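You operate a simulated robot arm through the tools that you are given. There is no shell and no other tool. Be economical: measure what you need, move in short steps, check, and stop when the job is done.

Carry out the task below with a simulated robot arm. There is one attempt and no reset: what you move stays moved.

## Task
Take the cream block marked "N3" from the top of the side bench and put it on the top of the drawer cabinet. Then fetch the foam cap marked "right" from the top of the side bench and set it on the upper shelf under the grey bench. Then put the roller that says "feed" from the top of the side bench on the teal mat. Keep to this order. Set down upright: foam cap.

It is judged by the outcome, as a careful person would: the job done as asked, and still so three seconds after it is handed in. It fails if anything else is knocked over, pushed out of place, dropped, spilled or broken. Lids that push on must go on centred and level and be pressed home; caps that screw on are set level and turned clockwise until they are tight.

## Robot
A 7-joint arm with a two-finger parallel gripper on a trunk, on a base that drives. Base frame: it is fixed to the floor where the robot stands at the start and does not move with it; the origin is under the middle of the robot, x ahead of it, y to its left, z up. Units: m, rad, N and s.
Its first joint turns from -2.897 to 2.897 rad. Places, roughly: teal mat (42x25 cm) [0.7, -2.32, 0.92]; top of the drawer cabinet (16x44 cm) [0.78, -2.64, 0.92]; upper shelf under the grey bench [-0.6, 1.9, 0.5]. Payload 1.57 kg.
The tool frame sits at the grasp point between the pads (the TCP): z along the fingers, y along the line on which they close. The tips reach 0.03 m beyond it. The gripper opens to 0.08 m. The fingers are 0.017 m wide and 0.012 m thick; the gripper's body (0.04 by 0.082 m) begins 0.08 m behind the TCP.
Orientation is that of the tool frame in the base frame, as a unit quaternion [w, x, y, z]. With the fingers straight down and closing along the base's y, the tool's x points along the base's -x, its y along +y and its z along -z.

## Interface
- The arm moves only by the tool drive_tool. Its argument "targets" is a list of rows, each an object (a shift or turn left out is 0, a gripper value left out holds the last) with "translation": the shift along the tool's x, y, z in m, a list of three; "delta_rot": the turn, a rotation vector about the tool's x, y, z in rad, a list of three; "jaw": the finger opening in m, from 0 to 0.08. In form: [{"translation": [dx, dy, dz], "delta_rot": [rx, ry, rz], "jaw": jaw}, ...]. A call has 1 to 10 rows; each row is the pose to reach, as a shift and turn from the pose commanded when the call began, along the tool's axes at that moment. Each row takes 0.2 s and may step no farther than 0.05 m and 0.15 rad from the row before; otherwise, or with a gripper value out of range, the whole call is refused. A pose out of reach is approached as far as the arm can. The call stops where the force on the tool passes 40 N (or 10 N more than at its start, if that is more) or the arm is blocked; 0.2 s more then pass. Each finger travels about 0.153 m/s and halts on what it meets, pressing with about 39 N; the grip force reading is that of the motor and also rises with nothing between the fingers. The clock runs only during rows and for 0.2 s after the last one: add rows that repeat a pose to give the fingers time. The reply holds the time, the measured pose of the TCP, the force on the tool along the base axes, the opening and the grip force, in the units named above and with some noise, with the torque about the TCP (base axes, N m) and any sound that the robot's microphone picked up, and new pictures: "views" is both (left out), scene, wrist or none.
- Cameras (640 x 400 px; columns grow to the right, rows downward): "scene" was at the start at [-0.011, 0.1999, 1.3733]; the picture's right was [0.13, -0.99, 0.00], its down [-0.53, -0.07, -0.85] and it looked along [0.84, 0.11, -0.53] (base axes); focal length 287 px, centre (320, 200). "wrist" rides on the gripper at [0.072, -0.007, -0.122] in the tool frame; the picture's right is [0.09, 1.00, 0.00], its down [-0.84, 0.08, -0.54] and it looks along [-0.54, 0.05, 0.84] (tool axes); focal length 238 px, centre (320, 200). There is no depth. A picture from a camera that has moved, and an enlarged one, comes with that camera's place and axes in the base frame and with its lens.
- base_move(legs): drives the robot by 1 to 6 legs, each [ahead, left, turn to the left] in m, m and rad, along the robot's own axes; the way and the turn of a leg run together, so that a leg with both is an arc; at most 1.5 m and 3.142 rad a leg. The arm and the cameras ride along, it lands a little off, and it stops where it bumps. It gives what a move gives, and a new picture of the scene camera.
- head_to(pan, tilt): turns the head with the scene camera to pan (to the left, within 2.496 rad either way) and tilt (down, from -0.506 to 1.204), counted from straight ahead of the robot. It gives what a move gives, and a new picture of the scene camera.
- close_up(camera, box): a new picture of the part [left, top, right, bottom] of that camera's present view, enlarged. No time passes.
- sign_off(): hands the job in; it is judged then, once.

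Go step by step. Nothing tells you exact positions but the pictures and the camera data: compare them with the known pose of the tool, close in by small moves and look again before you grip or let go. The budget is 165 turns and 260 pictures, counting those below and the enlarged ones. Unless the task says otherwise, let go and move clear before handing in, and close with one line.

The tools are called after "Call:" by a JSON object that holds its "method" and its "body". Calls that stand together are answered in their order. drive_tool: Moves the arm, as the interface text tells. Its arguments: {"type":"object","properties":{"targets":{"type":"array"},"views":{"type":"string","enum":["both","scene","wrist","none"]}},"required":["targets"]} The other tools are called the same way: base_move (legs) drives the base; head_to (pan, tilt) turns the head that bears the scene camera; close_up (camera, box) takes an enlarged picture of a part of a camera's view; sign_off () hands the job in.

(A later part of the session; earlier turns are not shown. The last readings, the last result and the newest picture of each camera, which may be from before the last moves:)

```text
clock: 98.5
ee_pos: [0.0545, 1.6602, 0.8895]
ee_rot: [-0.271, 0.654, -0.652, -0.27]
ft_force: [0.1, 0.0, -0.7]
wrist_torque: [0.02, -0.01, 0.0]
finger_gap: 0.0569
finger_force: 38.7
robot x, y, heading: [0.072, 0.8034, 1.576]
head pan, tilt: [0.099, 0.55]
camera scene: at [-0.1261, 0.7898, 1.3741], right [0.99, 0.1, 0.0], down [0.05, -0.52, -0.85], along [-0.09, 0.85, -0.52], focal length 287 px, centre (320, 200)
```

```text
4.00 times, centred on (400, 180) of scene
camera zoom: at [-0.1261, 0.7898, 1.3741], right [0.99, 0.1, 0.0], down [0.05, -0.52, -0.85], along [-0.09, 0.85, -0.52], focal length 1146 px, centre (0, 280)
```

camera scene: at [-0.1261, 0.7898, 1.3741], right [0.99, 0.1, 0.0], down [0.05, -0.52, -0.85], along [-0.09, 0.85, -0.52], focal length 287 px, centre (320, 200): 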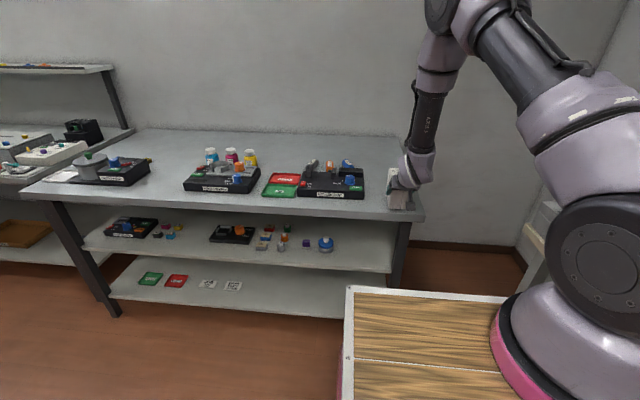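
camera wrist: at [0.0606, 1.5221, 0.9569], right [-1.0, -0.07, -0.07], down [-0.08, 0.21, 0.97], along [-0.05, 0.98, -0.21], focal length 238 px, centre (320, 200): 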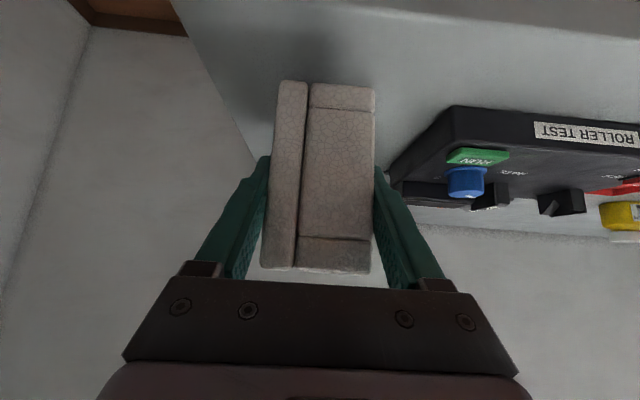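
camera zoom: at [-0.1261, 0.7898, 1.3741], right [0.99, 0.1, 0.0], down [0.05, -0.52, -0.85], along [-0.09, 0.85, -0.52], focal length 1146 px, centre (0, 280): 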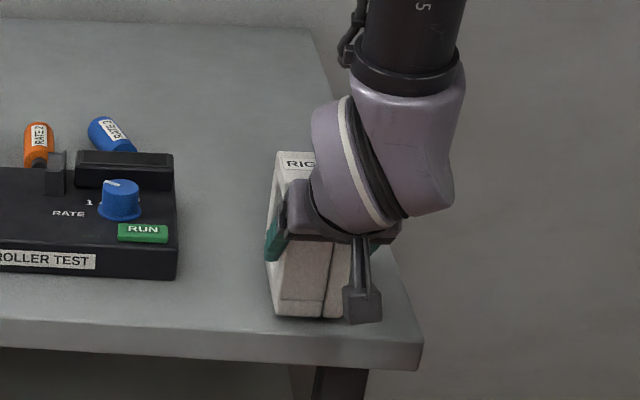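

Still no contact; continuing in small steps.

Call:
{"method": "drive_tool", "body": {"targets": [{"translation": [0.002, 0, 0.002]}, {"translation": [0.004, 0, 0.004]}, {"translation": [0.006, 0, 0.006]}, {"translation": [0.008, 0, 0.008]}, {"translation": [0.01, 0, 0.01]}, {"translation": [0.012, 0, 0.012]}], "views": "none"}}

Call:
{"method": "close_up", "body": {"camera": "scene", "box": [340, 130, 460, 230]}}

```text
clock: 99.5
ee_pos: [0.0536, 1.6634, 0.8814]
ee_rot: [-0.274, 0.652, -0.652, -0.273]
ft_force: [0.6, 1.4, 10.1]
wrist_torque: [-0.1, 0.07, -0.01]
finger_gap: 0.057
finger_force: 38.6
robot x, y, heading: [0.0716, 0.8018, 1.576]
head pan, tilt: [0.099, 0.55]
stopped in row 5: the force on the tool passed its limit at 41 N (the readings are from after the stop); the commanded pose is now the measured one
```

```text
4.00 times, centred on (400, 180) of scene
camera zoom: at [-0.126, 0.7894, 1.3741], right [0.99, 0.1, 0.0], down [0.05, -0.52, -0.85], along [-0.09, 0.85, -0.52], focal length 1146 px, centre (0, 280)
```

zoom: 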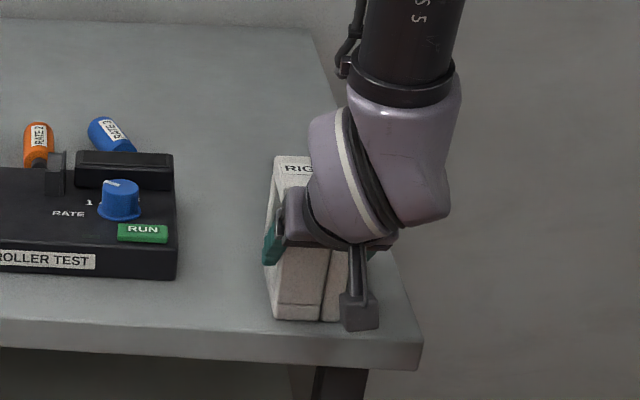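

The cap rests on the bench top. Opening and withdrawing back along the tool axis.

Call:
{"method": "drive_tool", "body": {"targets": [{"translation": [0, 0, 0], "jaw": 0.07}, {"translation": [0, 0, 0], "jaw": 0.08}, {"translation": [0, 0, 0], "jaw": 0.08}, {"translation": [0, 0, -0.03]}, {"translation": [0, 0, -0.07]}, {"translation": [0, 0, -0.11]}, {"translation": [0, 0, -0.14]}]}}

Call:
{"method": "close_up", "body": {"camera": "wrist", "box": [200, 80, 440, 230]}}

```text
clock: 101.1
ee_pos: [0.0541, 1.5625, 0.9781]
ee_rot: [-0.272, 0.653, -0.652, -0.272]
ft_force: [-0.4, 0.4, -0.8]
wrist_torque: [0.05, 0.04, -0.01]
finger_gap: 0.0799
finger_force: 0.0
robot x, y, heading: [0.0725, 0.8026, 1.578]
head pan, tilt: [0.099, 0.55]
camera scene: at [-0.126, 0.7902, 1.3741], right [0.99, 0.1, 0.0], down [0.05, -0.52, -0.85], along [-0.09, 0.85, -0.52], focal length 287 px, centre (320, 200)
camera wrist: at [0.0602, 1.4245, 1.0147], right [-1.0, -0.07, -0.07], down [-0.08, 0.2, 0.98], along [-0.05, 0.98, -0.21], focal length 238 px, centre (320, 200)
```

scene: 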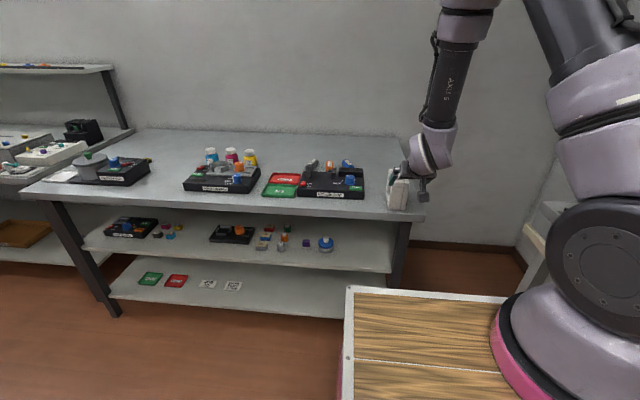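
wrist: 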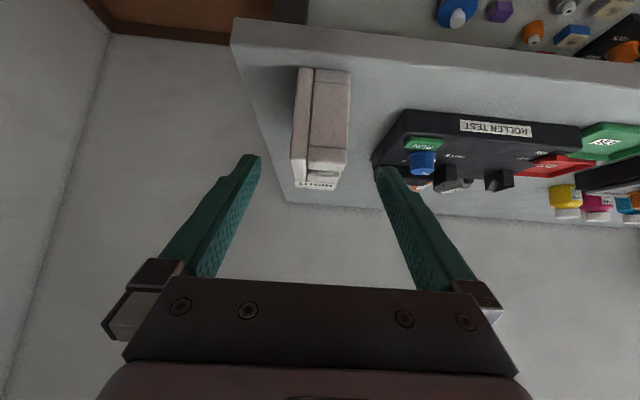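

```text
2.67 times, centred on (320, 155) of wrist
camera zoom: at [0.0602, 1.4245, 1.0147], right [-1.0, -0.07, -0.07], down [-0.08, 0.2, 0.98], along [-0.05, 0.98, -0.21], focal length 636 px, centre (320, 320)
```

zoom: 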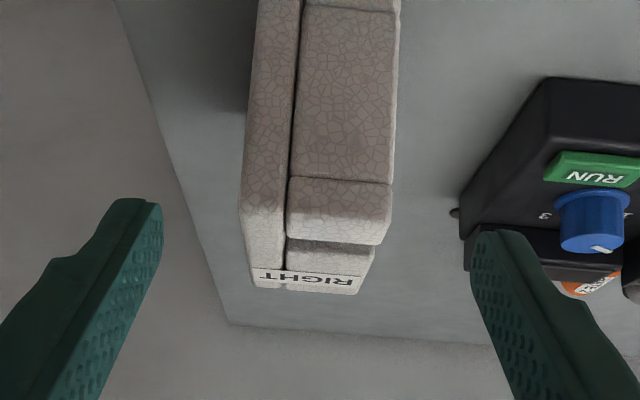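

The cap stands upright on the corner. I'll back the base 11 cm for joint room and come to a flatter pre-grasp pose (75° tilt).

Call:
{"method": "base_move", "body": {"legs": [[-0.11, 0, 0]]}}

Call:
{"method": "drive_tool", "body": {"targets": [{"translation": [-0.007, 0, 0.022], "delta_rot": [0, -0.105, 0]}, {"translation": [-0.014, 0, 0.044], "delta_rot": [0, -0.21, 0]}, {"translation": [-0.021, 0, 0.066], "delta_rot": [0, -0.315, 0]}, {"translation": [-0.028, 0, 0.088], "delta_rot": [0, -0.42, 0]}, {"translation": [-0.034, 0, 0.111], "delta_rot": [0, -0.524, 0]}, {"translation": [-0.034, 0, 0.111], "delta_rot": [0, -0.524, 0]}]}}

Call:
{"method": "close_up", "body": {"camera": "wrist", "box": [200, 80, 440, 230]}}

```text
clock: 102.3
ee_pos: [0.0549, 1.4525, 0.9781]
ee_rot: [-0.273, 0.653, -0.652, -0.272]
ft_force: [0.5, -0.6, 0.7]
wrist_torque: [-0.02, 0.0, 0.01]
finger_gap: 0.0801
finger_force: 0.1
robot x, y, heading: [0.0737, 0.6893, 1.571]
head pan, tilt: [0.099, 0.55]
camera scene: at [-0.1256, 0.679, 1.3741], right [0.99, 0.1, 0.0], down [0.05, -0.52, -0.85], along [-0.09, 0.85, -0.52], focal length 287 px, centre (320, 200)
```

scene: 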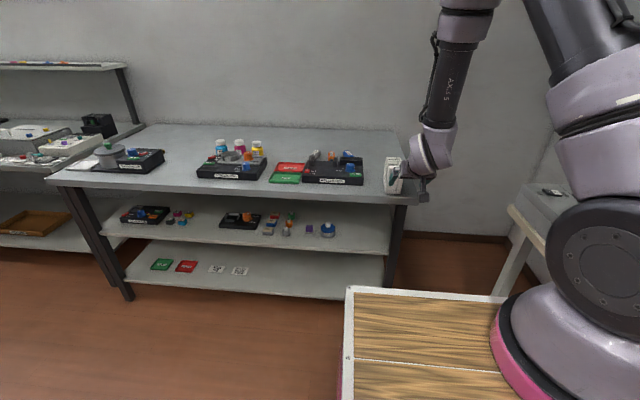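

```text
clock: 103.7
ee_pos: [0.0548, 1.5527, 0.9254]
ee_rot: [-0.432, 0.561, -0.558, -0.433]
ft_force: [-0.4, -0.8, 0.3]
wrist_torque: [0.01, -0.04, -0.01]
finger_gap: 0.0801
finger_force: 0.1
robot x, y, heading: [0.0754, 0.6902, 1.572]
head pan, tilt: [0.099, 0.55]
camera scene: at [-0.1256, 0.679, 1.3741], right [0.99, 0.1, 0.0], down [0.05, -0.52, -0.85], along [-0.09, 0.85, -0.52], focal length 287 px, centre (320, 200)
camera wrist: at [0.0605, 1.4172, 0.8869], right [-1.0, -0.03, -0.09], down [-0.08, -0.31, 0.95], along [-0.05, 0.95, 0.31], focal length 238 px, centre (320, 200)
```

scene: 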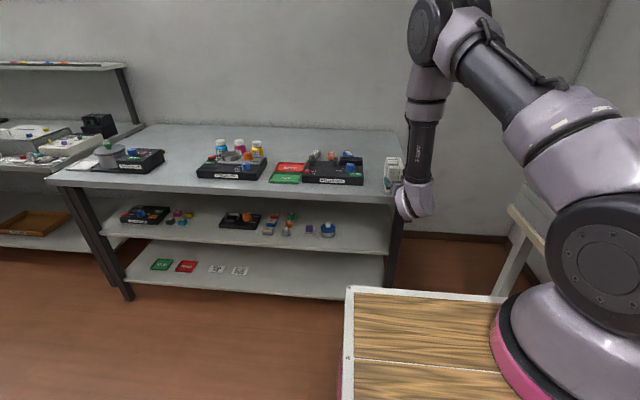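
wrist: 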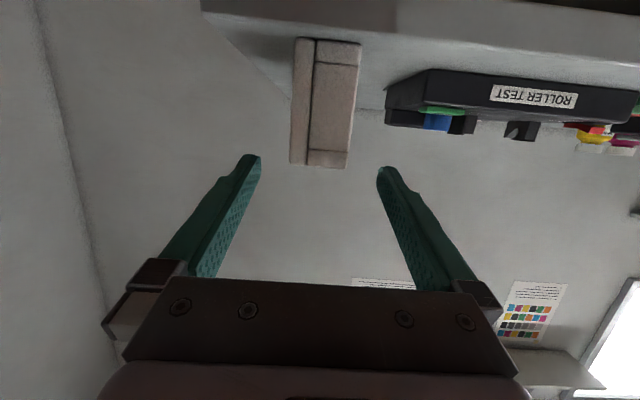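

```text
2.67 times, centred on (320, 155) of wrist
camera zoom: at [0.0605, 1.4172, 0.8869], right [-1.0, -0.03, -0.09], down [-0.08, -0.31, 0.95], along [-0.05, 0.95, 0.31], focal length 636 px, centre (320, 320)
```

zoom: 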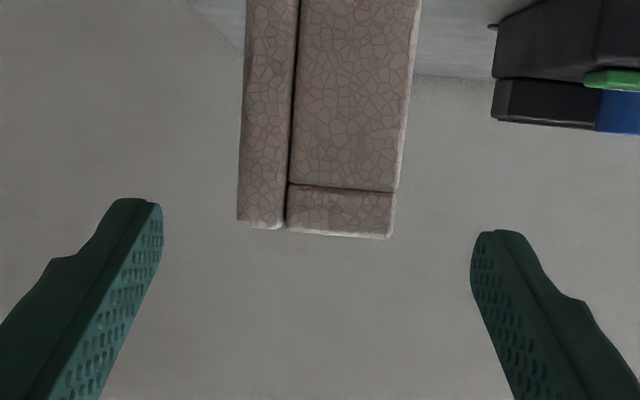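

Pre-grasp is aligned, cap front at y≈1.643, top 0.929. Sliding in 11 cm and gripping.

Call:
{"method": "drive_tool", "body": {"targets": [{"translation": [0, 0, 0.04]}, {"translation": [0, 0, 0.08]}, {"translation": [0, 0, 0.11]}, {"translation": [0, 0, 0.11], "jaw": 0.06}, {"translation": [0, 0, 0.11], "jaw": 0.04}, {"translation": [0, 0, 0.11], "jaw": 0.04}, {"translation": [0, 0, 0.11], "jaw": 0.04}]}}

```text
clock: 105.3
ee_pos: [0.0548, 1.6595, 0.8974]
ee_rot: [-0.432, 0.561, -0.559, -0.432]
ft_force: [-1.1, -0.1, 0.5]
wrist_torque: [0.11, 0.07, -0.02]
finger_gap: 0.0568
finger_force: 38.6
robot x, y, heading: [0.0737, 0.691, 1.581]
head pan, tilt: [0.099, 0.55]
camera scene: at [-0.1256, 0.6791, 1.3741], right [0.99, 0.1, 0.0], down [0.05, -0.52, -0.85], along [-0.09, 0.85, -0.52], focal length 287 px, centre (320, 200)
camera wrist: at [0.0606, 1.5235, 0.8599], right [-1.0, -0.03, -0.09], down [-0.08, -0.31, 0.95], along [-0.05, 0.95, 0.31], focal length 238 px, centre (320, 200)
```

scene: 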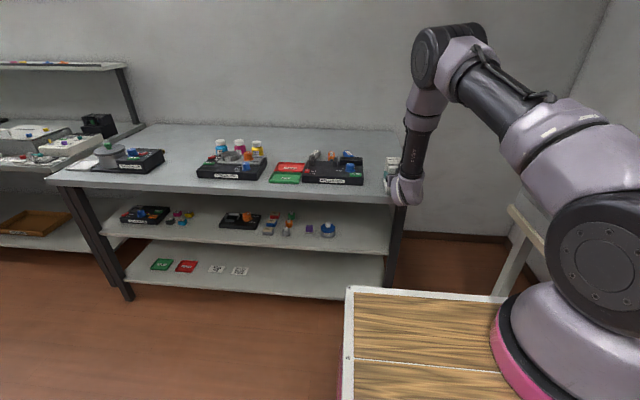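
wrist: 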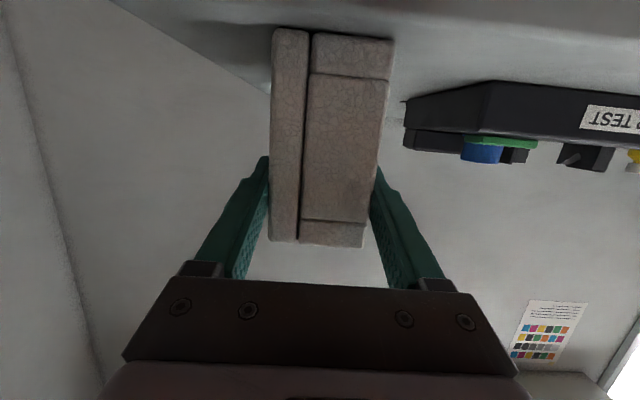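

Regripped at 5.7 cm. Lifting, then drawing back in front of the bench.

Call:
{"method": "drive_tool", "body": {"targets": [{"translation": [-0.03, 0, -0.008]}, {"translation": [-0.06, 0, -0.0155]}, {"translation": [-0.055, 0, -0.04]}, {"translation": [-0.045, 0, -0.08]}, {"translation": [-0.035, 0, -0.12]}]}}

Call:
{"method": "base_move", "body": {"legs": [[-0.05, 0, 0]]}}

```text
clock: 106.5
ee_pos: [0.0538, 1.5527, 0.9625]
ee_rot: [-0.432, 0.561, -0.559, -0.432]
ft_force: [1.1, 0.3, 0.1]
wrist_torque: [0.0, -0.01, -0.01]
finger_gap: 0.0567
finger_force: 39.3
robot x, y, heading: [0.0733, 0.6911, 1.575]
head pan, tilt: [0.099, 0.55]
camera scene: at [-0.1256, 0.6794, 1.3741], right [0.99, 0.1, 0.0], down [0.05, -0.52, -0.85], along [-0.09, 0.85, -0.52], focal length 287 px, centre (320, 200)
camera wrist: at [0.0599, 1.4163, 0.9234], right [-1.0, -0.03, -0.09], down [-0.08, -0.31, 0.95], along [-0.05, 0.95, 0.31], focal length 238 px, centre (320, 200)
```

scene: 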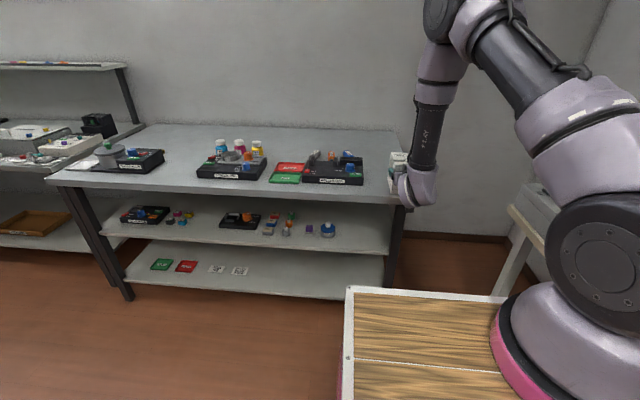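
wrist: 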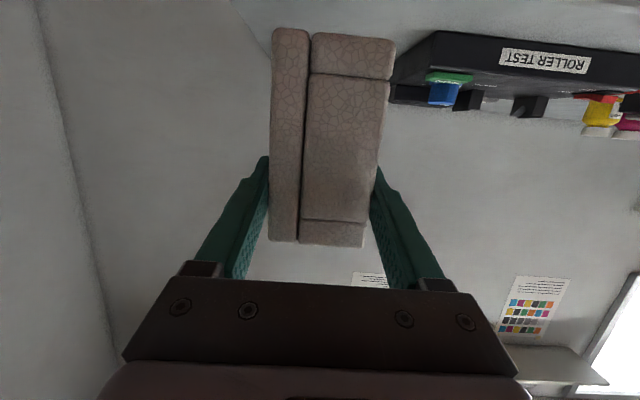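

```text
clock: 107.4
ee_pos: [0.0545, 1.5023, 0.9605]
ee_rot: [-0.432, 0.56, -0.559, -0.432]
ft_force: [-0.3, 0.2, -0.9]
wrist_torque: [0.0, -0.01, 0.0]
finger_gap: 0.0566
finger_force: 39.0
robot x, y, heading: [0.0721, 0.6431, 1.57]
head pan, tilt: [0.099, 0.55]
camera scene: at [-0.1254, 0.6288, 1.3741], right [0.99, 0.1, 0.0], down [0.05, -0.52, -0.85], along [-0.09, 0.85, -0.52], focal length 287 px, centre (320, 200)
```

scene: 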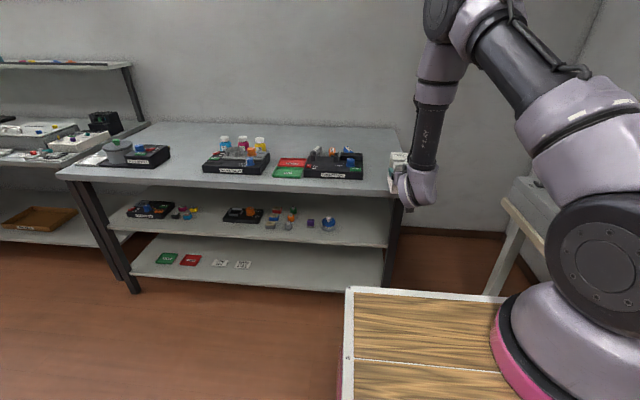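

Now sliding sideways to x≈-0.06 and lowering in front of the bench.

Call:
{"method": "drive_tool", "body": {"targets": [{"translation": [0.003, 0.038, -0.01]}, {"translation": [0.006, 0.077, -0.02]}, {"translation": [0.008, 0.115, -0.029]}, {"translation": [0.049, 0.115, -0.018]}, {"translation": [0.09, 0.115, -0.007]}, {"translation": [0.131, 0.115, 0.004]}, {"translation": [0.172, 0.115, 0.015]}, {"translation": [0.213, 0.115, 0.026]}, {"translation": [0.254, 0.115, 0.037]}, {"translation": [0.295, 0.115, 0.048]}]}}

```text
clock: 109.6
ee_pos: [-0.0613, 1.4749, 0.6631]
ee_rot: [-0.432, 0.561, -0.56, -0.431]
ft_force: [-0.7, -0.2, -0.1]
wrist_torque: [0.0, -0.02, 0.01]
finger_gap: 0.0571
finger_force: 39.4
robot x, y, heading: [0.0753, 0.6459, 1.575]
head pan, tilt: [0.099, 0.55]
camera scene: at [-0.1255, 0.6288, 1.3741], right [0.99, 0.1, 0.0], down [0.05, -0.52, -0.85], along [-0.09, 0.85, -0.52], focal length 287 px, centre (320, 200)
camera wrist: at [-0.0555, 1.3381, 0.6251], right [-1.0, -0.03, -0.09], down [-0.08, -0.31, 0.95], along [-0.05, 0.95, 0.31], focal length 238 px, centre (320, 200)
```

scene: 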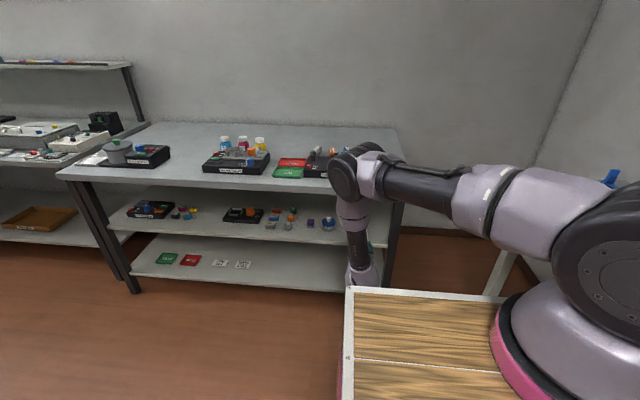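
wrist: 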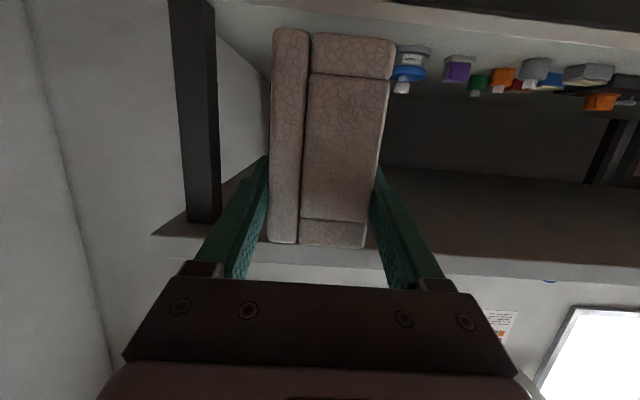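

Slab front is y≈1.615, its underside ≈0.795; shelf edge ≈1.69. Lowering to insertion height and extending the arm a bit so the forearm leans back.

Call:
{"method": "drive_tool", "body": {"targets": [{"translation": [0.029, 0, 0.008]}, {"translation": [0.058, 0, 0.0155]}, {"translation": [0.051, 0, 0.04]}, {"translation": [0.045, 0, 0.064]}], "views": "none"}}

Call:
{"method": "base_move", "body": {"legs": [[0.11, 0, 0]]}}

Call:
{"method": "drive_tool", "body": {"targets": [{"translation": [0, 0, 0]}], "views": "wrist"}}

```text
clock: 110.6
ee_pos: [-0.0612, 1.5247, 0.6041]
ee_rot: [-0.432, 0.561, -0.559, -0.432]
ft_force: [-0.3, -0.2, -0.1]
wrist_torque: [-0.01, -0.03, -0.01]
finger_gap: 0.057
finger_force: 39.5
robot x, y, heading: [0.0741, 0.6431, 1.576]
head pan, tilt: [0.099, 0.55]
```

```text
clock: 111.8
ee_pos: [-0.0599, 1.6359, 0.6042]
ee_rot: [-0.432, 0.56, -0.559, -0.432]
ft_force: [1.0, 0.0, 0.1]
wrist_torque: [-0.01, 0.0, -0.02]
finger_gap: 0.0566
finger_force: 39.1
robot x, y, heading: [0.0753, 0.7534, 1.572]
head pan, tilt: [0.099, 0.55]
camera scene: at [-0.1259, 0.7408, 1.3741], right [0.99, 0.1, 0.0], down [0.05, -0.52, -0.85], along [-0.09, 0.85, -0.52], focal length 287 px, centre (320, 200)
```

scene: 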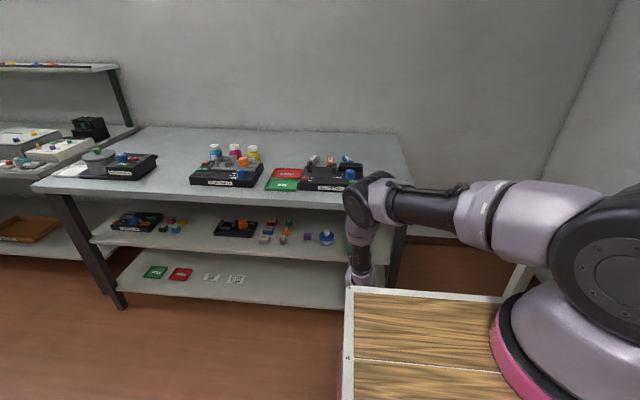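

```text
clock: 112.2
ee_pos: [-0.0604, 1.6355, 0.6045]
ee_rot: [-0.432, 0.56, -0.56, -0.431]
ft_force: [0.2, 0.4, -0.7]
wrist_torque: [-0.02, 0.02, -0.02]
finger_gap: 0.0569
finger_force: 39.2
robot x, y, heading: [0.07, 0.7547, 1.579]
head pan, tilt: [0.099, 0.55]
camera wrist: at [-0.0544, 1.5, 0.5664], right [-1.0, -0.02, -0.09], down [-0.08, -0.31, 0.95], along [-0.05, 0.95, 0.31], focal length 238 px, centre (320, 200)
```

wrist: 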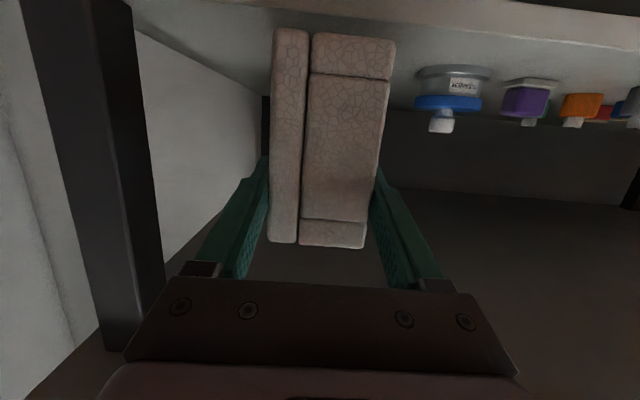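

Clear on both sides. Driving in another 8 cm.

Call:
{"method": "base_move", "body": {"legs": [[0.08, 0, 0]]}}

Call:
{"method": "drive_tool", "body": {"targets": [{"translation": [0, 0, 0]}], "views": "wrist"}}

```text
clock: 113.3
ee_pos: [-0.059, 1.7168, 0.6049]
ee_rot: [-0.432, 0.56, -0.56, -0.431]
ft_force: [-1.0, 0.5, -0.6]
wrist_torque: [-0.03, -0.01, -0.01]
finger_gap: 0.0571
finger_force: 39.3
robot x, y, heading: [0.0741, 0.8342, 1.578]
head pan, tilt: [0.099, 0.55]
camera scene: at [-0.1261, 0.8218, 1.3741], right [0.99, 0.1, 0.0], down [0.05, -0.52, -0.85], along [-0.09, 0.85, -0.52], focal length 287 px, centre (320, 200)
```

scene: 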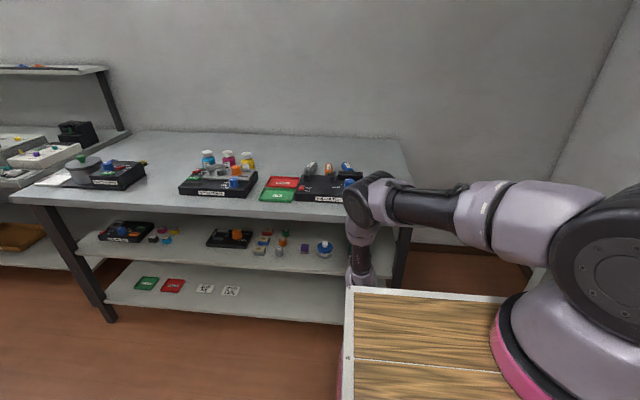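

```text
clock: 113.7
ee_pos: [-0.0584, 1.7168, 0.6033]
ee_rot: [-0.432, 0.56, -0.559, -0.432]
ft_force: [-0.9, 0.1, 0.4]
wrist_torque: [-0.02, -0.03, -0.01]
finger_gap: 0.0568
finger_force: 38.2
robot x, y, heading: [0.0717, 0.8343, 1.568]
head pan, tilt: [0.099, 0.55]
camera wrist: at [-0.054, 1.5808, 0.5663], right [-1.0, -0.02, -0.09], down [-0.08, -0.31, 0.95], along [-0.05, 0.95, 0.31], focal length 238 px, centre (320, 200)
```

wrist: 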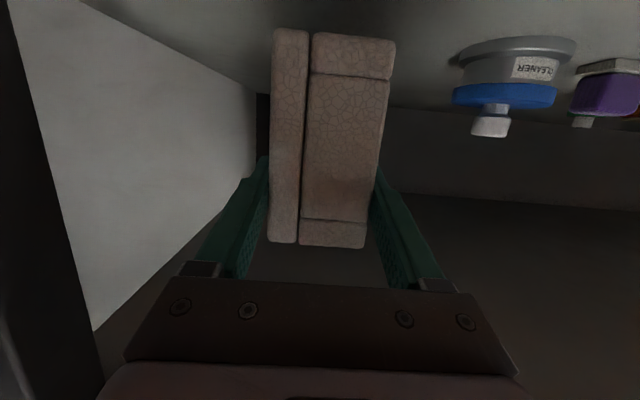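

The cap is over the shelf. One more centimetre in, then lowering slowly to contact.

Call:
{"method": "drive_tool", "body": {"targets": [{"translation": [-0.003, 0, 0.0115]}, {"translation": [0.005, 0, 0.014]}, {"translation": [0.01, 0, 0.015]}, {"translation": [0.014, 0, 0.016]}, {"translation": [0.018, 0, 0.017]}], "views": "none"}}

Call:
{"method": "drive_tool", "body": {"targets": [{"translation": [0.002, 0, 0.0005]}, {"translation": [0.004, 0, 0.001]}, {"translation": [0.006, 0, 0.0015]}, {"translation": [0.008, 0, 0.002]}], "views": "wrist"}}

```text
clock: 114.9
ee_pos: [-0.0604, 1.7291, 0.5832]
ee_rot: [-0.433, 0.56, -0.559, -0.432]
ft_force: [-0.7, -0.2, -0.6]
wrist_torque: [-0.02, 0.0, -0.01]
finger_gap: 0.0569
finger_force: 38.9
robot x, y, heading: [0.0698, 0.8326, 1.574]
head pan, tilt: [0.099, 0.55]
```

```text
clock: 115.9
ee_pos: [-0.0598, 1.7311, 0.5778]
ee_rot: [-0.433, 0.559, -0.558, -0.434]
ft_force: [3.1, -6.0, 27.5]
wrist_torque: [-0.48, -0.27, -0.05]
finger_gap: 0.0569
finger_force: 38.9
robot x, y, heading: [0.071, 0.835, 1.567]
head pan, tilt: [0.099, 0.55]
camera wrist: at [-0.0547, 1.5944, 0.5389], right [-1.0, -0.02, -0.09], down [-0.08, -0.32, 0.94], along [-0.05, 0.95, 0.31], focal length 238 px, centre (320, 200)
```

wrist: 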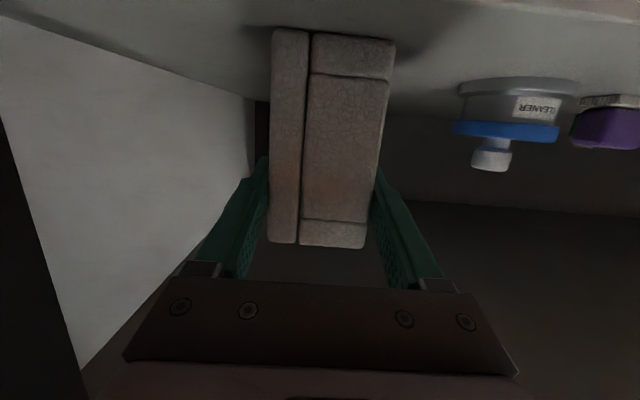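

Firm contact; the cap stands on the shelf, its near edge inside the shelf edge. Easing off, opening, and withdrawing level.

Call:
{"method": "drive_tool", "body": {"targets": [{"translation": [-0.003, 0, -0.001]}, {"translation": [-0.003, 0, -0.001], "jaw": 0.07}, {"translation": [-0.003, 0, -0.001], "jaw": 0.08}, {"translation": [-0.003, 0, -0.001], "jaw": 0.08}, {"translation": [0.004, 0, -0.03]}, {"translation": [0.014, 0, -0.07]}, {"translation": [0.025, 0, -0.11]}]}}

```text
clock: 117.5
ee_pos: [-0.0595, 1.6173, 0.5787]
ee_rot: [-0.432, 0.56, -0.56, -0.432]
ft_force: [0.1, -0.5, -0.8]
wrist_torque: [0.03, 0.02, 0.01]
finger_gap: 0.0799
finger_force: 0.1
robot x, y, heading: [0.0698, 0.8332, 1.574]
head pan, tilt: [0.099, 0.55]
camera scene: at [-0.126, 0.8219, 1.3741], right [0.99, 0.1, 0.0], down [0.05, -0.52, -0.85], along [-0.09, 0.85, -0.52], focal length 287 px, centre (320, 200)
camera wrist: at [-0.0542, 1.4795, 0.5404], right [-1.0, -0.02, -0.09], down [-0.08, -0.31, 0.95], along [-0.05, 0.95, 0.31], focal length 238 px, centre (320, 200)
```

scene: 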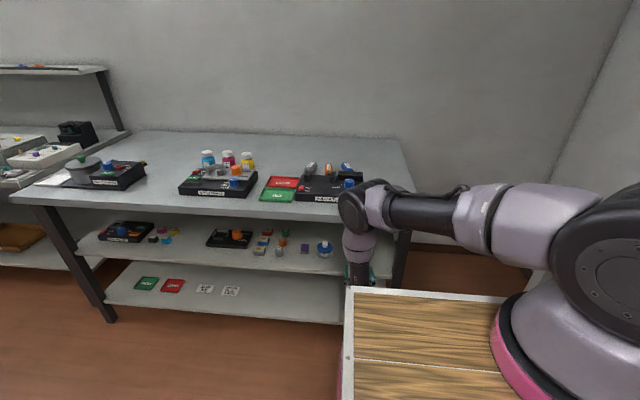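
wrist: 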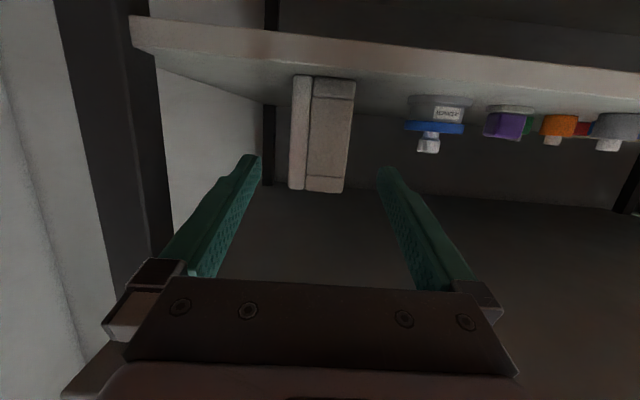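

The cap stands upright, fully on the upper shelf. Backing the base off and raising the arm back to tool-down.

Call:
{"method": "base_move", "body": {"legs": [[-0.2, 0, 0]]}}

Call:
{"method": "drive_tool", "body": {"targets": [{"translation": [-0.04, 0, -0.011], "delta_rot": [0, 0.131, 0]}, {"translation": [-0.08, 0, -0.022], "delta_rot": [0, 0.262, 0]}, {"translation": [-0.12, 0, -0.033], "delta_rot": [0, 0.393, 0]}, {"translation": [-0.16, 0, -0.044], "delta_rot": [0, 0.524, 0]}, {"translation": [-0.2, 0, -0.055], "delta_rot": [0, 0.655, 0]}, {"translation": [-0.24, 0, -0.066], "delta_rot": [0, 0.785, 0]}, {"translation": [-0.28, 0, -0.077], "delta_rot": [0, 0.916, 0]}, {"translation": [-0.32, 0, -0.088], "delta_rot": [0, 1.047, 0]}, {"translation": [-0.36, 0, -0.099], "delta_rot": [0, 1.178, 0]}, {"translation": [-0.4, 0, -0.11], "delta_rot": [0, 1.309, 0]}]}}

```text
clock: 119.1
ee_pos: [-0.0615, 1.4142, 0.5779]
ee_rot: [-0.432, 0.561, -0.559, -0.432]
ft_force: [0.4, -0.3, 0.2]
wrist_torque: [-0.03, 0.0, 0.02]
finger_gap: 0.08
finger_force: 0.1
robot x, y, heading: [0.0689, 0.631, 1.569]
head pan, tilt: [0.099, 0.55]
camera scene: at [-0.1254, 0.6194, 1.3741], right [0.99, 0.1, 0.0], down [0.05, -0.52, -0.85], along [-0.09, 0.85, -0.52], focal length 287 px, centre (320, 200)
```

scene: 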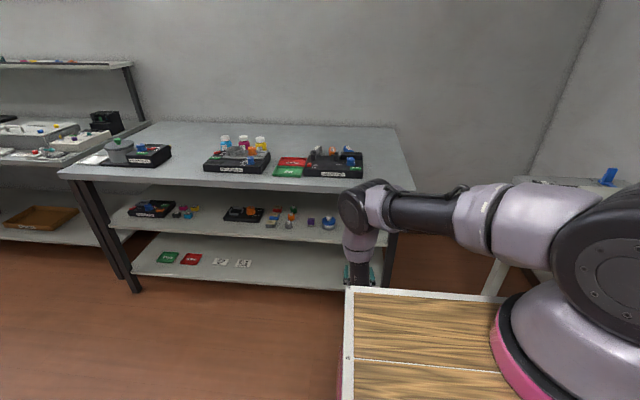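

```text
clock: 121.3
ee_pos: [-0.0616, 1.4082, 0.9921]
ee_rot: [-0.002, 0.709, -0.705, -0.001]
ft_force: [0.3, -0.4, 0.5]
wrist_torque: [-0.01, -0.02, 0.03]
finger_gap: 0.08
finger_force: 0.0
robot x, y, heading: [0.075, 0.6311, 1.574]
head pan, tilt: [0.099, 0.55]
camera scene: at [-0.1257, 0.6194, 1.3741], right [0.99, 0.1, 0.0], down [0.05, -0.52, -0.85], along [-0.09, 0.85, -0.52], focal length 287 px, centre (320, 200)
camera wrist: at [-0.0563, 1.3365, 1.1148], right [-1.0, -0.1, 0.0], down [-0.08, 0.83, 0.55], along [-0.05, 0.54, -0.84], focal length 238 px, centre (320, 200)
```

scene: 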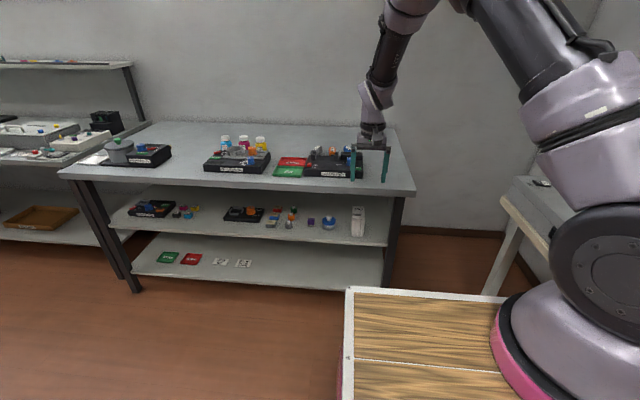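
wrist: 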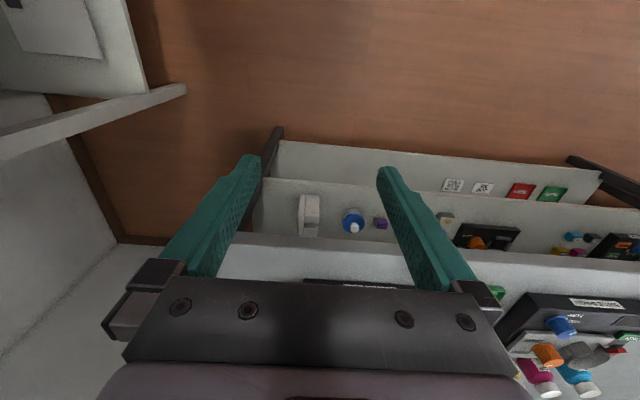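

The cap stands on the shelf, as the scene view shows. Now retract the arm, turn back to the side bench and drive to the FEED roller (around x 0.68, y 0.25).

Call:
{"method": "drive_tool", "body": {"targets": [{"translation": [0.037, 0.015, -0.013]}, {"translation": [0.074, 0.03, -0.026]}, {"translation": [0.111, 0.045, -0.039]}, {"translation": [0.148, 0.06, -0.052]}, {"translation": [0.185, 0.075, -0.065]}, {"translation": [0.222, 0.09, -0.078]}, {"translation": [0.259, 0.105, -0.091]}, {"translation": [0.296, 0.12, -0.104]}, {"translation": [0.333, 0.135, -0.117]}, {"translation": [0.37, 0.15, -0.13]}], "views": "none"}}

Call:
{"method": "base_move", "body": {"legs": [[0.1, 0.17, 0], [0, 0, -1.57], [0, -0.5, 0]]}}

```text
clock: 123.5
ee_pos: [-0.2104, 1.0393, 1.1198]
ee_rot: [-0.002, 0.707, -0.707, -0.001]
ft_force: [0.2, 0.2, -0.4]
wrist_torque: [-0.05, -0.01, 0.02]
finger_gap: 0.0801
finger_force: 0.1
robot x, y, heading: [0.0725, 0.6326, 1.576]
head pan, tilt: [0.099, 0.55]
```

```text
clock: 131.5
ee_pos: [0.3092, 0.5125, 1.1199]
ee_rot: [0.002, 0.001, 1.0, 0.0]
ft_force: [-0.3, 0.6, -0.3]
wrist_torque: [-0.02, -0.01, -0.01]
finger_gap: 0.0799
finger_force: 0.2
robot x, y, heading: [-0.1032, 0.2324, -0.002]
head pan, tilt: [0.099, 0.55]
camera scene: at [-0.1097, 0.4286, 1.3741], right [0.1, -0.99, 0.0], down [-0.52, -0.05, -0.85], along [0.85, 0.08, -0.52], focal length 287 px, centre (320, 200)
```

scene: 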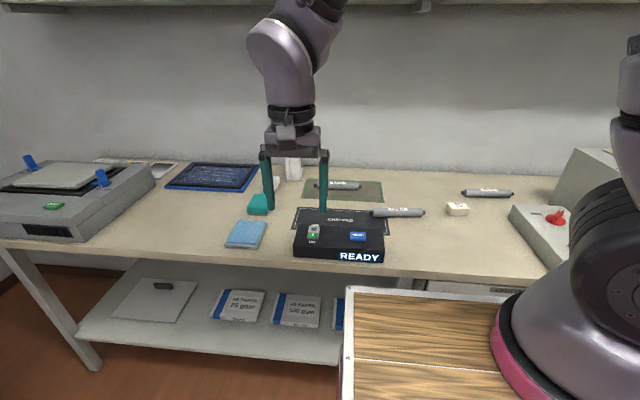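

Roller FEED is visible right of the CHIP PAD. Moving above it while turning the hand 90° so the jaw closes along x.

Call:
{"method": "drive_tool", "body": {"targets": [{"translation": [-0.033, -0.026, 0.005], "delta_rot": [0, 0, 0.142]}, {"translation": [-0.066, -0.052, 0.01], "delta_rot": [0, 0, 0.284]}, {"translation": [-0.099, -0.078, 0.015], "delta_rot": [0, 0, 0.426]}, {"translation": [-0.132, -0.104, 0.02], "delta_rot": [0, 0, 0.568]}, {"translation": [-0.165, -0.13, 0.025], "delta_rot": [0, 0, 0.71]}, {"translation": [-0.198, -0.156, 0.03], "delta_rot": [0, 0, 0.852]}, {"translation": [-0.231, -0.182, 0.035], "delta_rot": [0, 0, 0.994]}, {"translation": [-0.264, -0.208, 0.04], "delta_rot": [0, 0, 1.136]}, {"translation": [-0.297, -0.234, 0.045], "delta_rot": [0, 0, 1.278]}, {"translation": [-0.33, -0.258, 0.05], "delta_rot": [0, 0, 1.42]}], "views": "none"}}

Call:
{"method": "drive_tool", "body": {"targets": [{"delta_rot": [0, 0, 0.1]}, {"delta_rot": [0, 0, 0.151]}]}}

```text
clock: 133.7
ee_pos: [0.6394, 0.2535, 1.0729]
ee_rot: [0.003, 0.653, 0.757, 0.002]
ft_force: [-0.9, 0.5, 0.9]
wrist_torque: [0.0, -0.02, -0.04]
finger_gap: 0.0801
finger_force: 0.0
robot x, y, heading: [-0.0987, 0.23, -0.0]
head pan, tilt: [0.099, 0.55]
```

```text
clock: 134.3
ee_pos: [0.6388, 0.2537, 1.0716]
ee_rot: [0.003, 0.709, 0.706, 0.002]
ft_force: [-0.8, -0.2, -0.4]
wrist_torque: [-0.01, 0.0, 0.02]
finger_gap: 0.0801
finger_force: 0.1
robot x, y, heading: [-0.0984, 0.2337, 0.001]
head pan, tilt: [0.099, 0.55]
camera scene: at [-0.1096, 0.4286, 1.3741], right [0.1, -0.99, 0.0], down [-0.52, -0.05, -0.85], along [0.85, 0.08, -0.52], focal length 287 px, centre (320, 200)
camera wrist: at [0.6305, 0.3254, 1.195], right [1.0, 0.09, 0.01], down [0.07, -0.84, 0.54], along [0.05, -0.54, -0.84], focal length 238 px, centre (320, 200)
```

scene: 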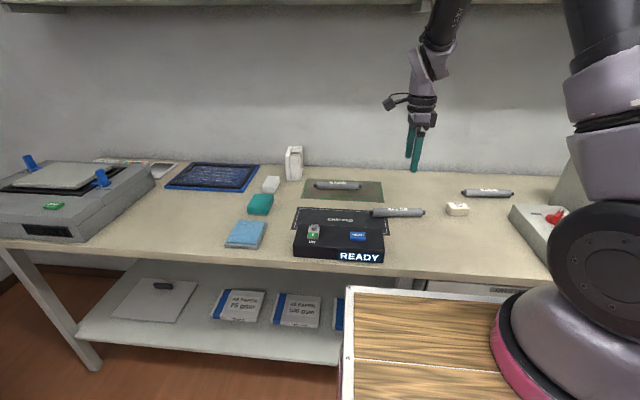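
wrist: 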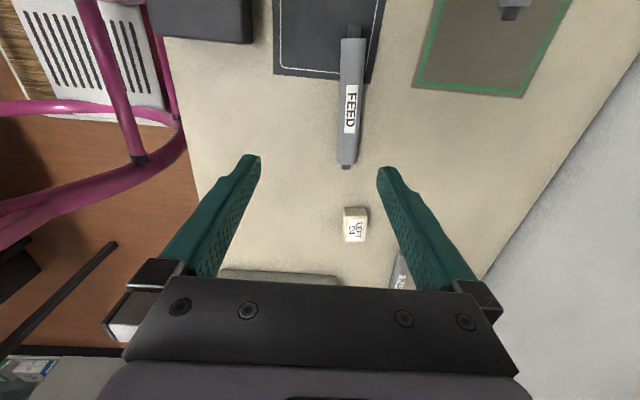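

Roller centre is about (0.678, 0.26), yawed ~0.1 rad. Aligning and descending above it.

Call:
{"method": "drive_tool", "body": {"targets": [{"translation": [0.003, 0.02, 0.03], "delta_rot": [0, 0, -0.05]}, {"translation": [0.006, 0.039, 0.06], "delta_rot": [0, 0, -0.1]}, {"translation": [0.006, 0.039, 0.1], "delta_rot": [0, 0, -0.1]}, {"translation": [0.006, 0.039, 0.135], "delta_rot": [0, 0, -0.1]}], "views": "wrist"}}

Call:
{"method": "close_up", "body": {"camera": "wrist", "box": [200, 50, 440, 200]}}

```text
clock: 135.3
ee_pos: [0.6775, 0.2591, 0.9367]
ee_rot: [0.003, 0.672, 0.741, 0.002]
ft_force: [-1.0, 0.2, 0.5]
wrist_torque: [0.0, 0.0, 0.0]
finger_gap: 0.0801
finger_force: 0.0
robot x, y, heading: [-0.1024, 0.2314, -0.007]
head pan, tilt: [0.099, 0.55]
camera wrist: at [0.6624, 0.33, 1.0594], right [0.98, 0.19, 0.01], down [0.16, -0.82, 0.54], along [0.11, -0.53, -0.84], focal length 238 px, centre (320, 200)
```

wrist: 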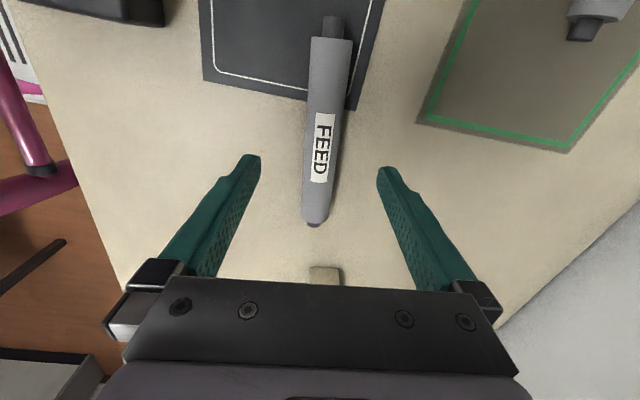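

```text
2.67 times, centred on (320, 125) of wrist
camera zoom: at [0.6624, 0.33, 1.0594], right [0.98, 0.19, 0.01], down [0.16, -0.82, 0.54], along [0.11, -0.53, -0.84], focal length 636 px, centre (320, 400)
```

zoom: 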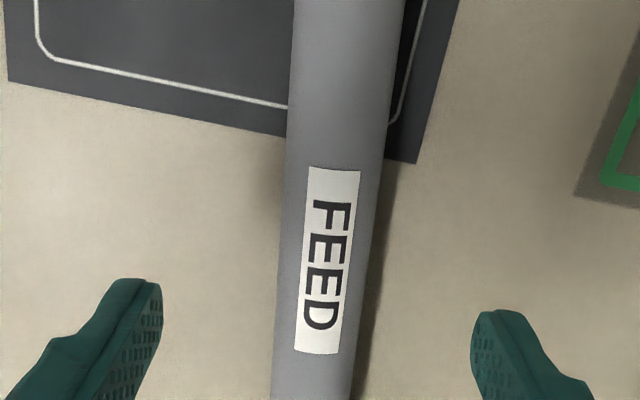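

Aligned within a millimetre or two. Descending to grip height and closing.

Call:
{"method": "drive_tool", "body": {"targets": [{"translation": [0.002, 0.001, 0.03]}, {"translation": [0.002, 0.001, 0.05]}, {"translation": [0.002, 0.001, 0.058]}, {"translation": [0.002, 0.001, 0.061]}], "views": "wrist"}}

```text
clock: 136.3
ee_pos: [0.6802, 0.262, 0.8768]
ee_rot: [0.002, 0.672, 0.741, 0.0]
ft_force: [0.9, 0.4, -0.2]
wrist_torque: [-0.01, -0.01, 0.04]
finger_gap: 0.0801
finger_force: 0.0
robot x, y, heading: [-0.0984, 0.2337, 0.0]
head pan, tilt: [0.099, 0.55]
camera wrist: at [0.6642, 0.3323, 0.9988], right [0.98, 0.19, 0.0], down [0.16, -0.82, 0.54], along [0.11, -0.53, -0.84], focal length 238 px, centre (320, 200)
```

wrist: 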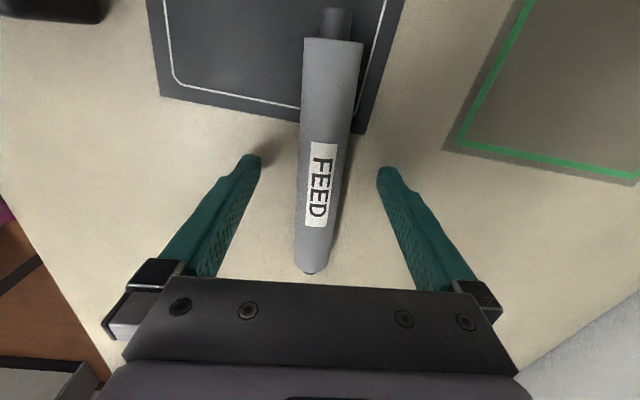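

Good. Closing and lifting 5 cm.

Call:
{"method": "drive_tool", "body": {"targets": [{"jaw": 0.05}, {"jaw": 0.02}, {"jaw": 0.01}, {"jaw": 0.01}, {"translation": [0, 0, -0.02], "jaw": 0.01}, {"translation": [0, 0, -0.05], "jaw": 0.01}]}}

```text
clock: 137.7
ee_pos: [0.6807, 0.2613, 0.928]
ee_rot: [0.002, 0.672, 0.741, 0.001]
ft_force: [-0.3, -0.5, -1.0]
wrist_torque: [-0.04, 0.0, -0.01]
finger_gap: 0.0293
finger_force: 39.2
robot x, y, heading: [-0.0983, 0.2307, 0.004]
head pan, tilt: [0.099, 0.55]
camera scene: at [-0.1094, 0.4286, 1.3741], right [0.1, -0.99, 0.0], down [-0.52, -0.05, -0.85], along [0.85, 0.08, -0.52], focal length 287 px, centre (320, 200)
camera wrist: at [0.6645, 0.3321, 1.0497], right [0.98, 0.19, 0.0], down [0.16, -0.82, 0.54], along [0.11, -0.53, -0.84], focal length 238 px, centre (320, 200)
```

scene: 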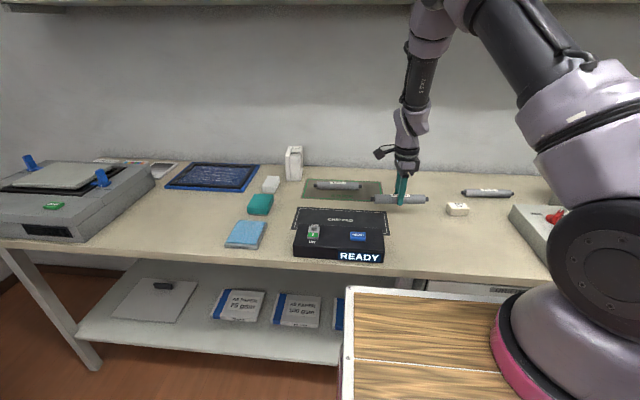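
wrist: 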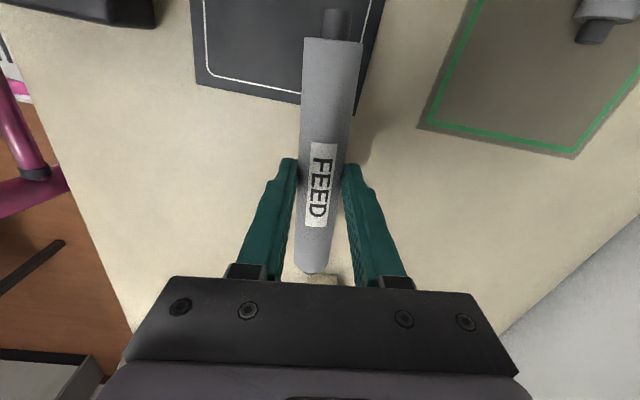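

FEED roller held (2.9 cm). Raising and retracting for the drive to the mat.

Call:
{"method": "drive_tool", "body": {"targets": [{"translation": [0, 0, -0.045]}, {"translation": [0.002, -0.025, -0.085]}, {"translation": [0.005, -0.055, -0.11]}, {"translation": [0.009, -0.09, -0.135]}, {"translation": [0.013, -0.13, -0.155]}, {"translation": [0.017, -0.17, -0.175]}, {"translation": [0.021, -0.21, -0.195]}, {"translation": [0.025, -0.25, -0.21]}], "views": "none"}}

Call:
{"method": "base_move", "body": {"legs": [[0, -1.3, 0], [0, -1.2, 0]]}}

Call:
{"method": "head_to", "body": {"pan": -0.15, "tilt": 0.65}}

```text
clock: 139.5
ee_pos: [0.4265, 0.263, 1.1337]
ee_rot: [0.002, 0.672, 0.741, 0.0]
ft_force: [0.0, 0.6, -2.1]
wrist_torque: [-0.02, 0.05, -0.02]
finger_gap: 0.0294
finger_force: 38.5
robot x, y, heading: [-0.1003, 0.233, -0.005]
head pan, tilt: [0.099, 0.55]
```

```text
clock: 151.7
ee_pos: [0.4254, -2.2447, 1.1349]
ee_rot: [0.002, 0.675, 0.738, 0.002]
ft_force: [-0.5, -0.4, -1.2]
wrist_torque: [0.0, 0.01, 0.0]
finger_gap: 0.0291
finger_force: 38.9
robot x, y, heading: [-0.0999, -2.2728, -0.006]
head pan, tilt: [0.099, 0.55]
camera scene: at [-0.1111, -2.0741, 1.3741], right [0.09, -1.0, 0.0], down [-0.52, -0.05, -0.85], along [0.85, 0.08, -0.52], focal length 287 px, centre (320, 200)
```

scene: 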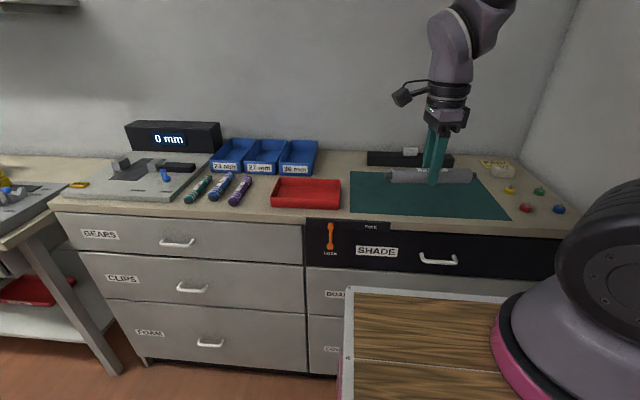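

```text
clock: 152.5
ee_pos: [0.4238, -2.2454, 1.1347]
ee_rot: [0.003, 0.675, 0.738, 0.001]
ft_force: [-0.1, -0.3, -1.2]
wrist_torque: [0.0, -0.03, 0.0]
finger_gap: 0.0292
finger_force: 39.0
robot x, y, heading: [-0.1006, -2.2713, -0.012]
head pan, tilt: [-0.15, 0.649]
camera scene: at [-0.1148, -2.0959, 1.3654], right [-0.16, -0.99, 0.0], down [-0.6, 0.1, -0.8], along [0.79, -0.13, -0.6], focal length 287 px, centre (320, 200)
```

scene: 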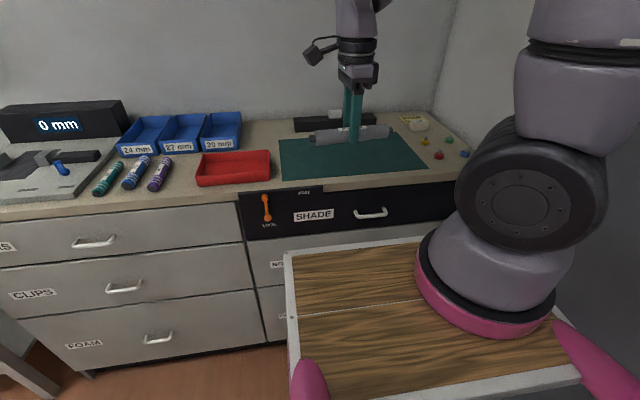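

The mat is right ahead (centre ≈(0.70,-2.32)). Moving the roller over its middle and squaring it.

Call:
{"method": "drive_tool", "body": {"targets": [{"translation": [-0.015, 0.038, 0]}, {"translation": [-0.03, 0.077, 0]}, {"translation": [-0.045, 0.115, 0], "delta_rot": [0, 0, 0.02]}, {"translation": [-0.06, 0.153, 0.01], "delta_rot": [0, 0, 0.04]}, {"translation": [-0.075, 0.191, 0.03], "delta_rot": [0, 0, 0.06]}, {"translation": [-0.09, 0.23, 0.055], "delta_rot": [0, 0, 0.08]}, {"translation": [-0.105, 0.268, 0.08], "delta_rot": [0, 0, 0.09]}, {"translation": [-0.105, 0.268, 0.11], "delta_rot": [0, 0, 0.09]}]}}

```text
clock: 154.3
ee_pos: [0.6995, -2.3266, 1.0277]
ee_rot: [0.002, 0.708, 0.706, 0.001]
ft_force: [-0.3, 0.4, -2.0]
wrist_torque: [-0.02, -0.02, -0.04]
finger_gap: 0.0292
finger_force: 39.4
robot x, y, heading: [-0.103, -2.2706, -0.01]
head pan, tilt: [-0.15, 0.649]
camera scene: at [-0.1153, -2.096, 1.3653], right [-0.16, -0.99, 0.0], down [-0.6, 0.1, -0.8], along [0.79, -0.13, -0.6], focal length 287 px, centre (320, 200)
camera wrist: at [0.6918, -2.2551, 1.1496], right [1.0, 0.09, 0.01], down [0.07, -0.84, 0.54], along [0.05, -0.54, -0.84], focal length 238 px, centre (320, 200)
```

scene: 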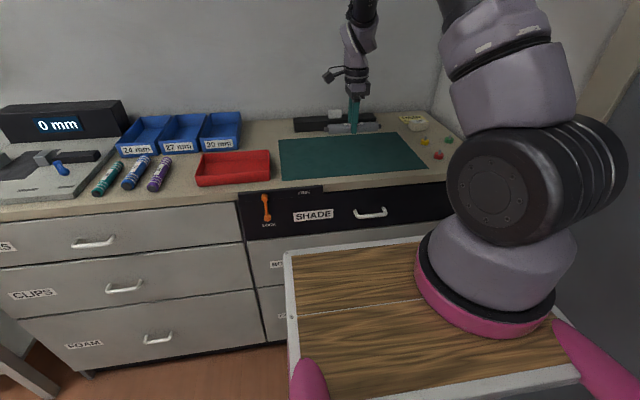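
wrist: 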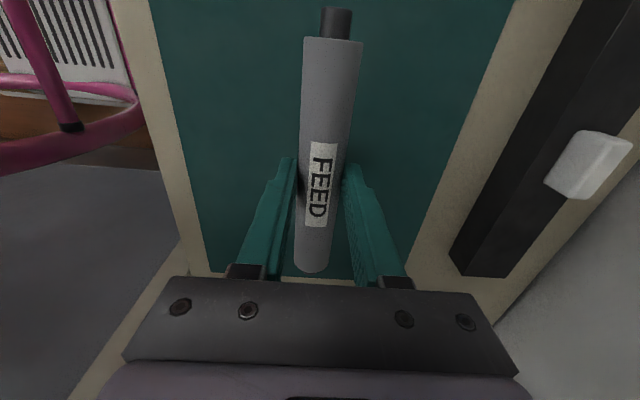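

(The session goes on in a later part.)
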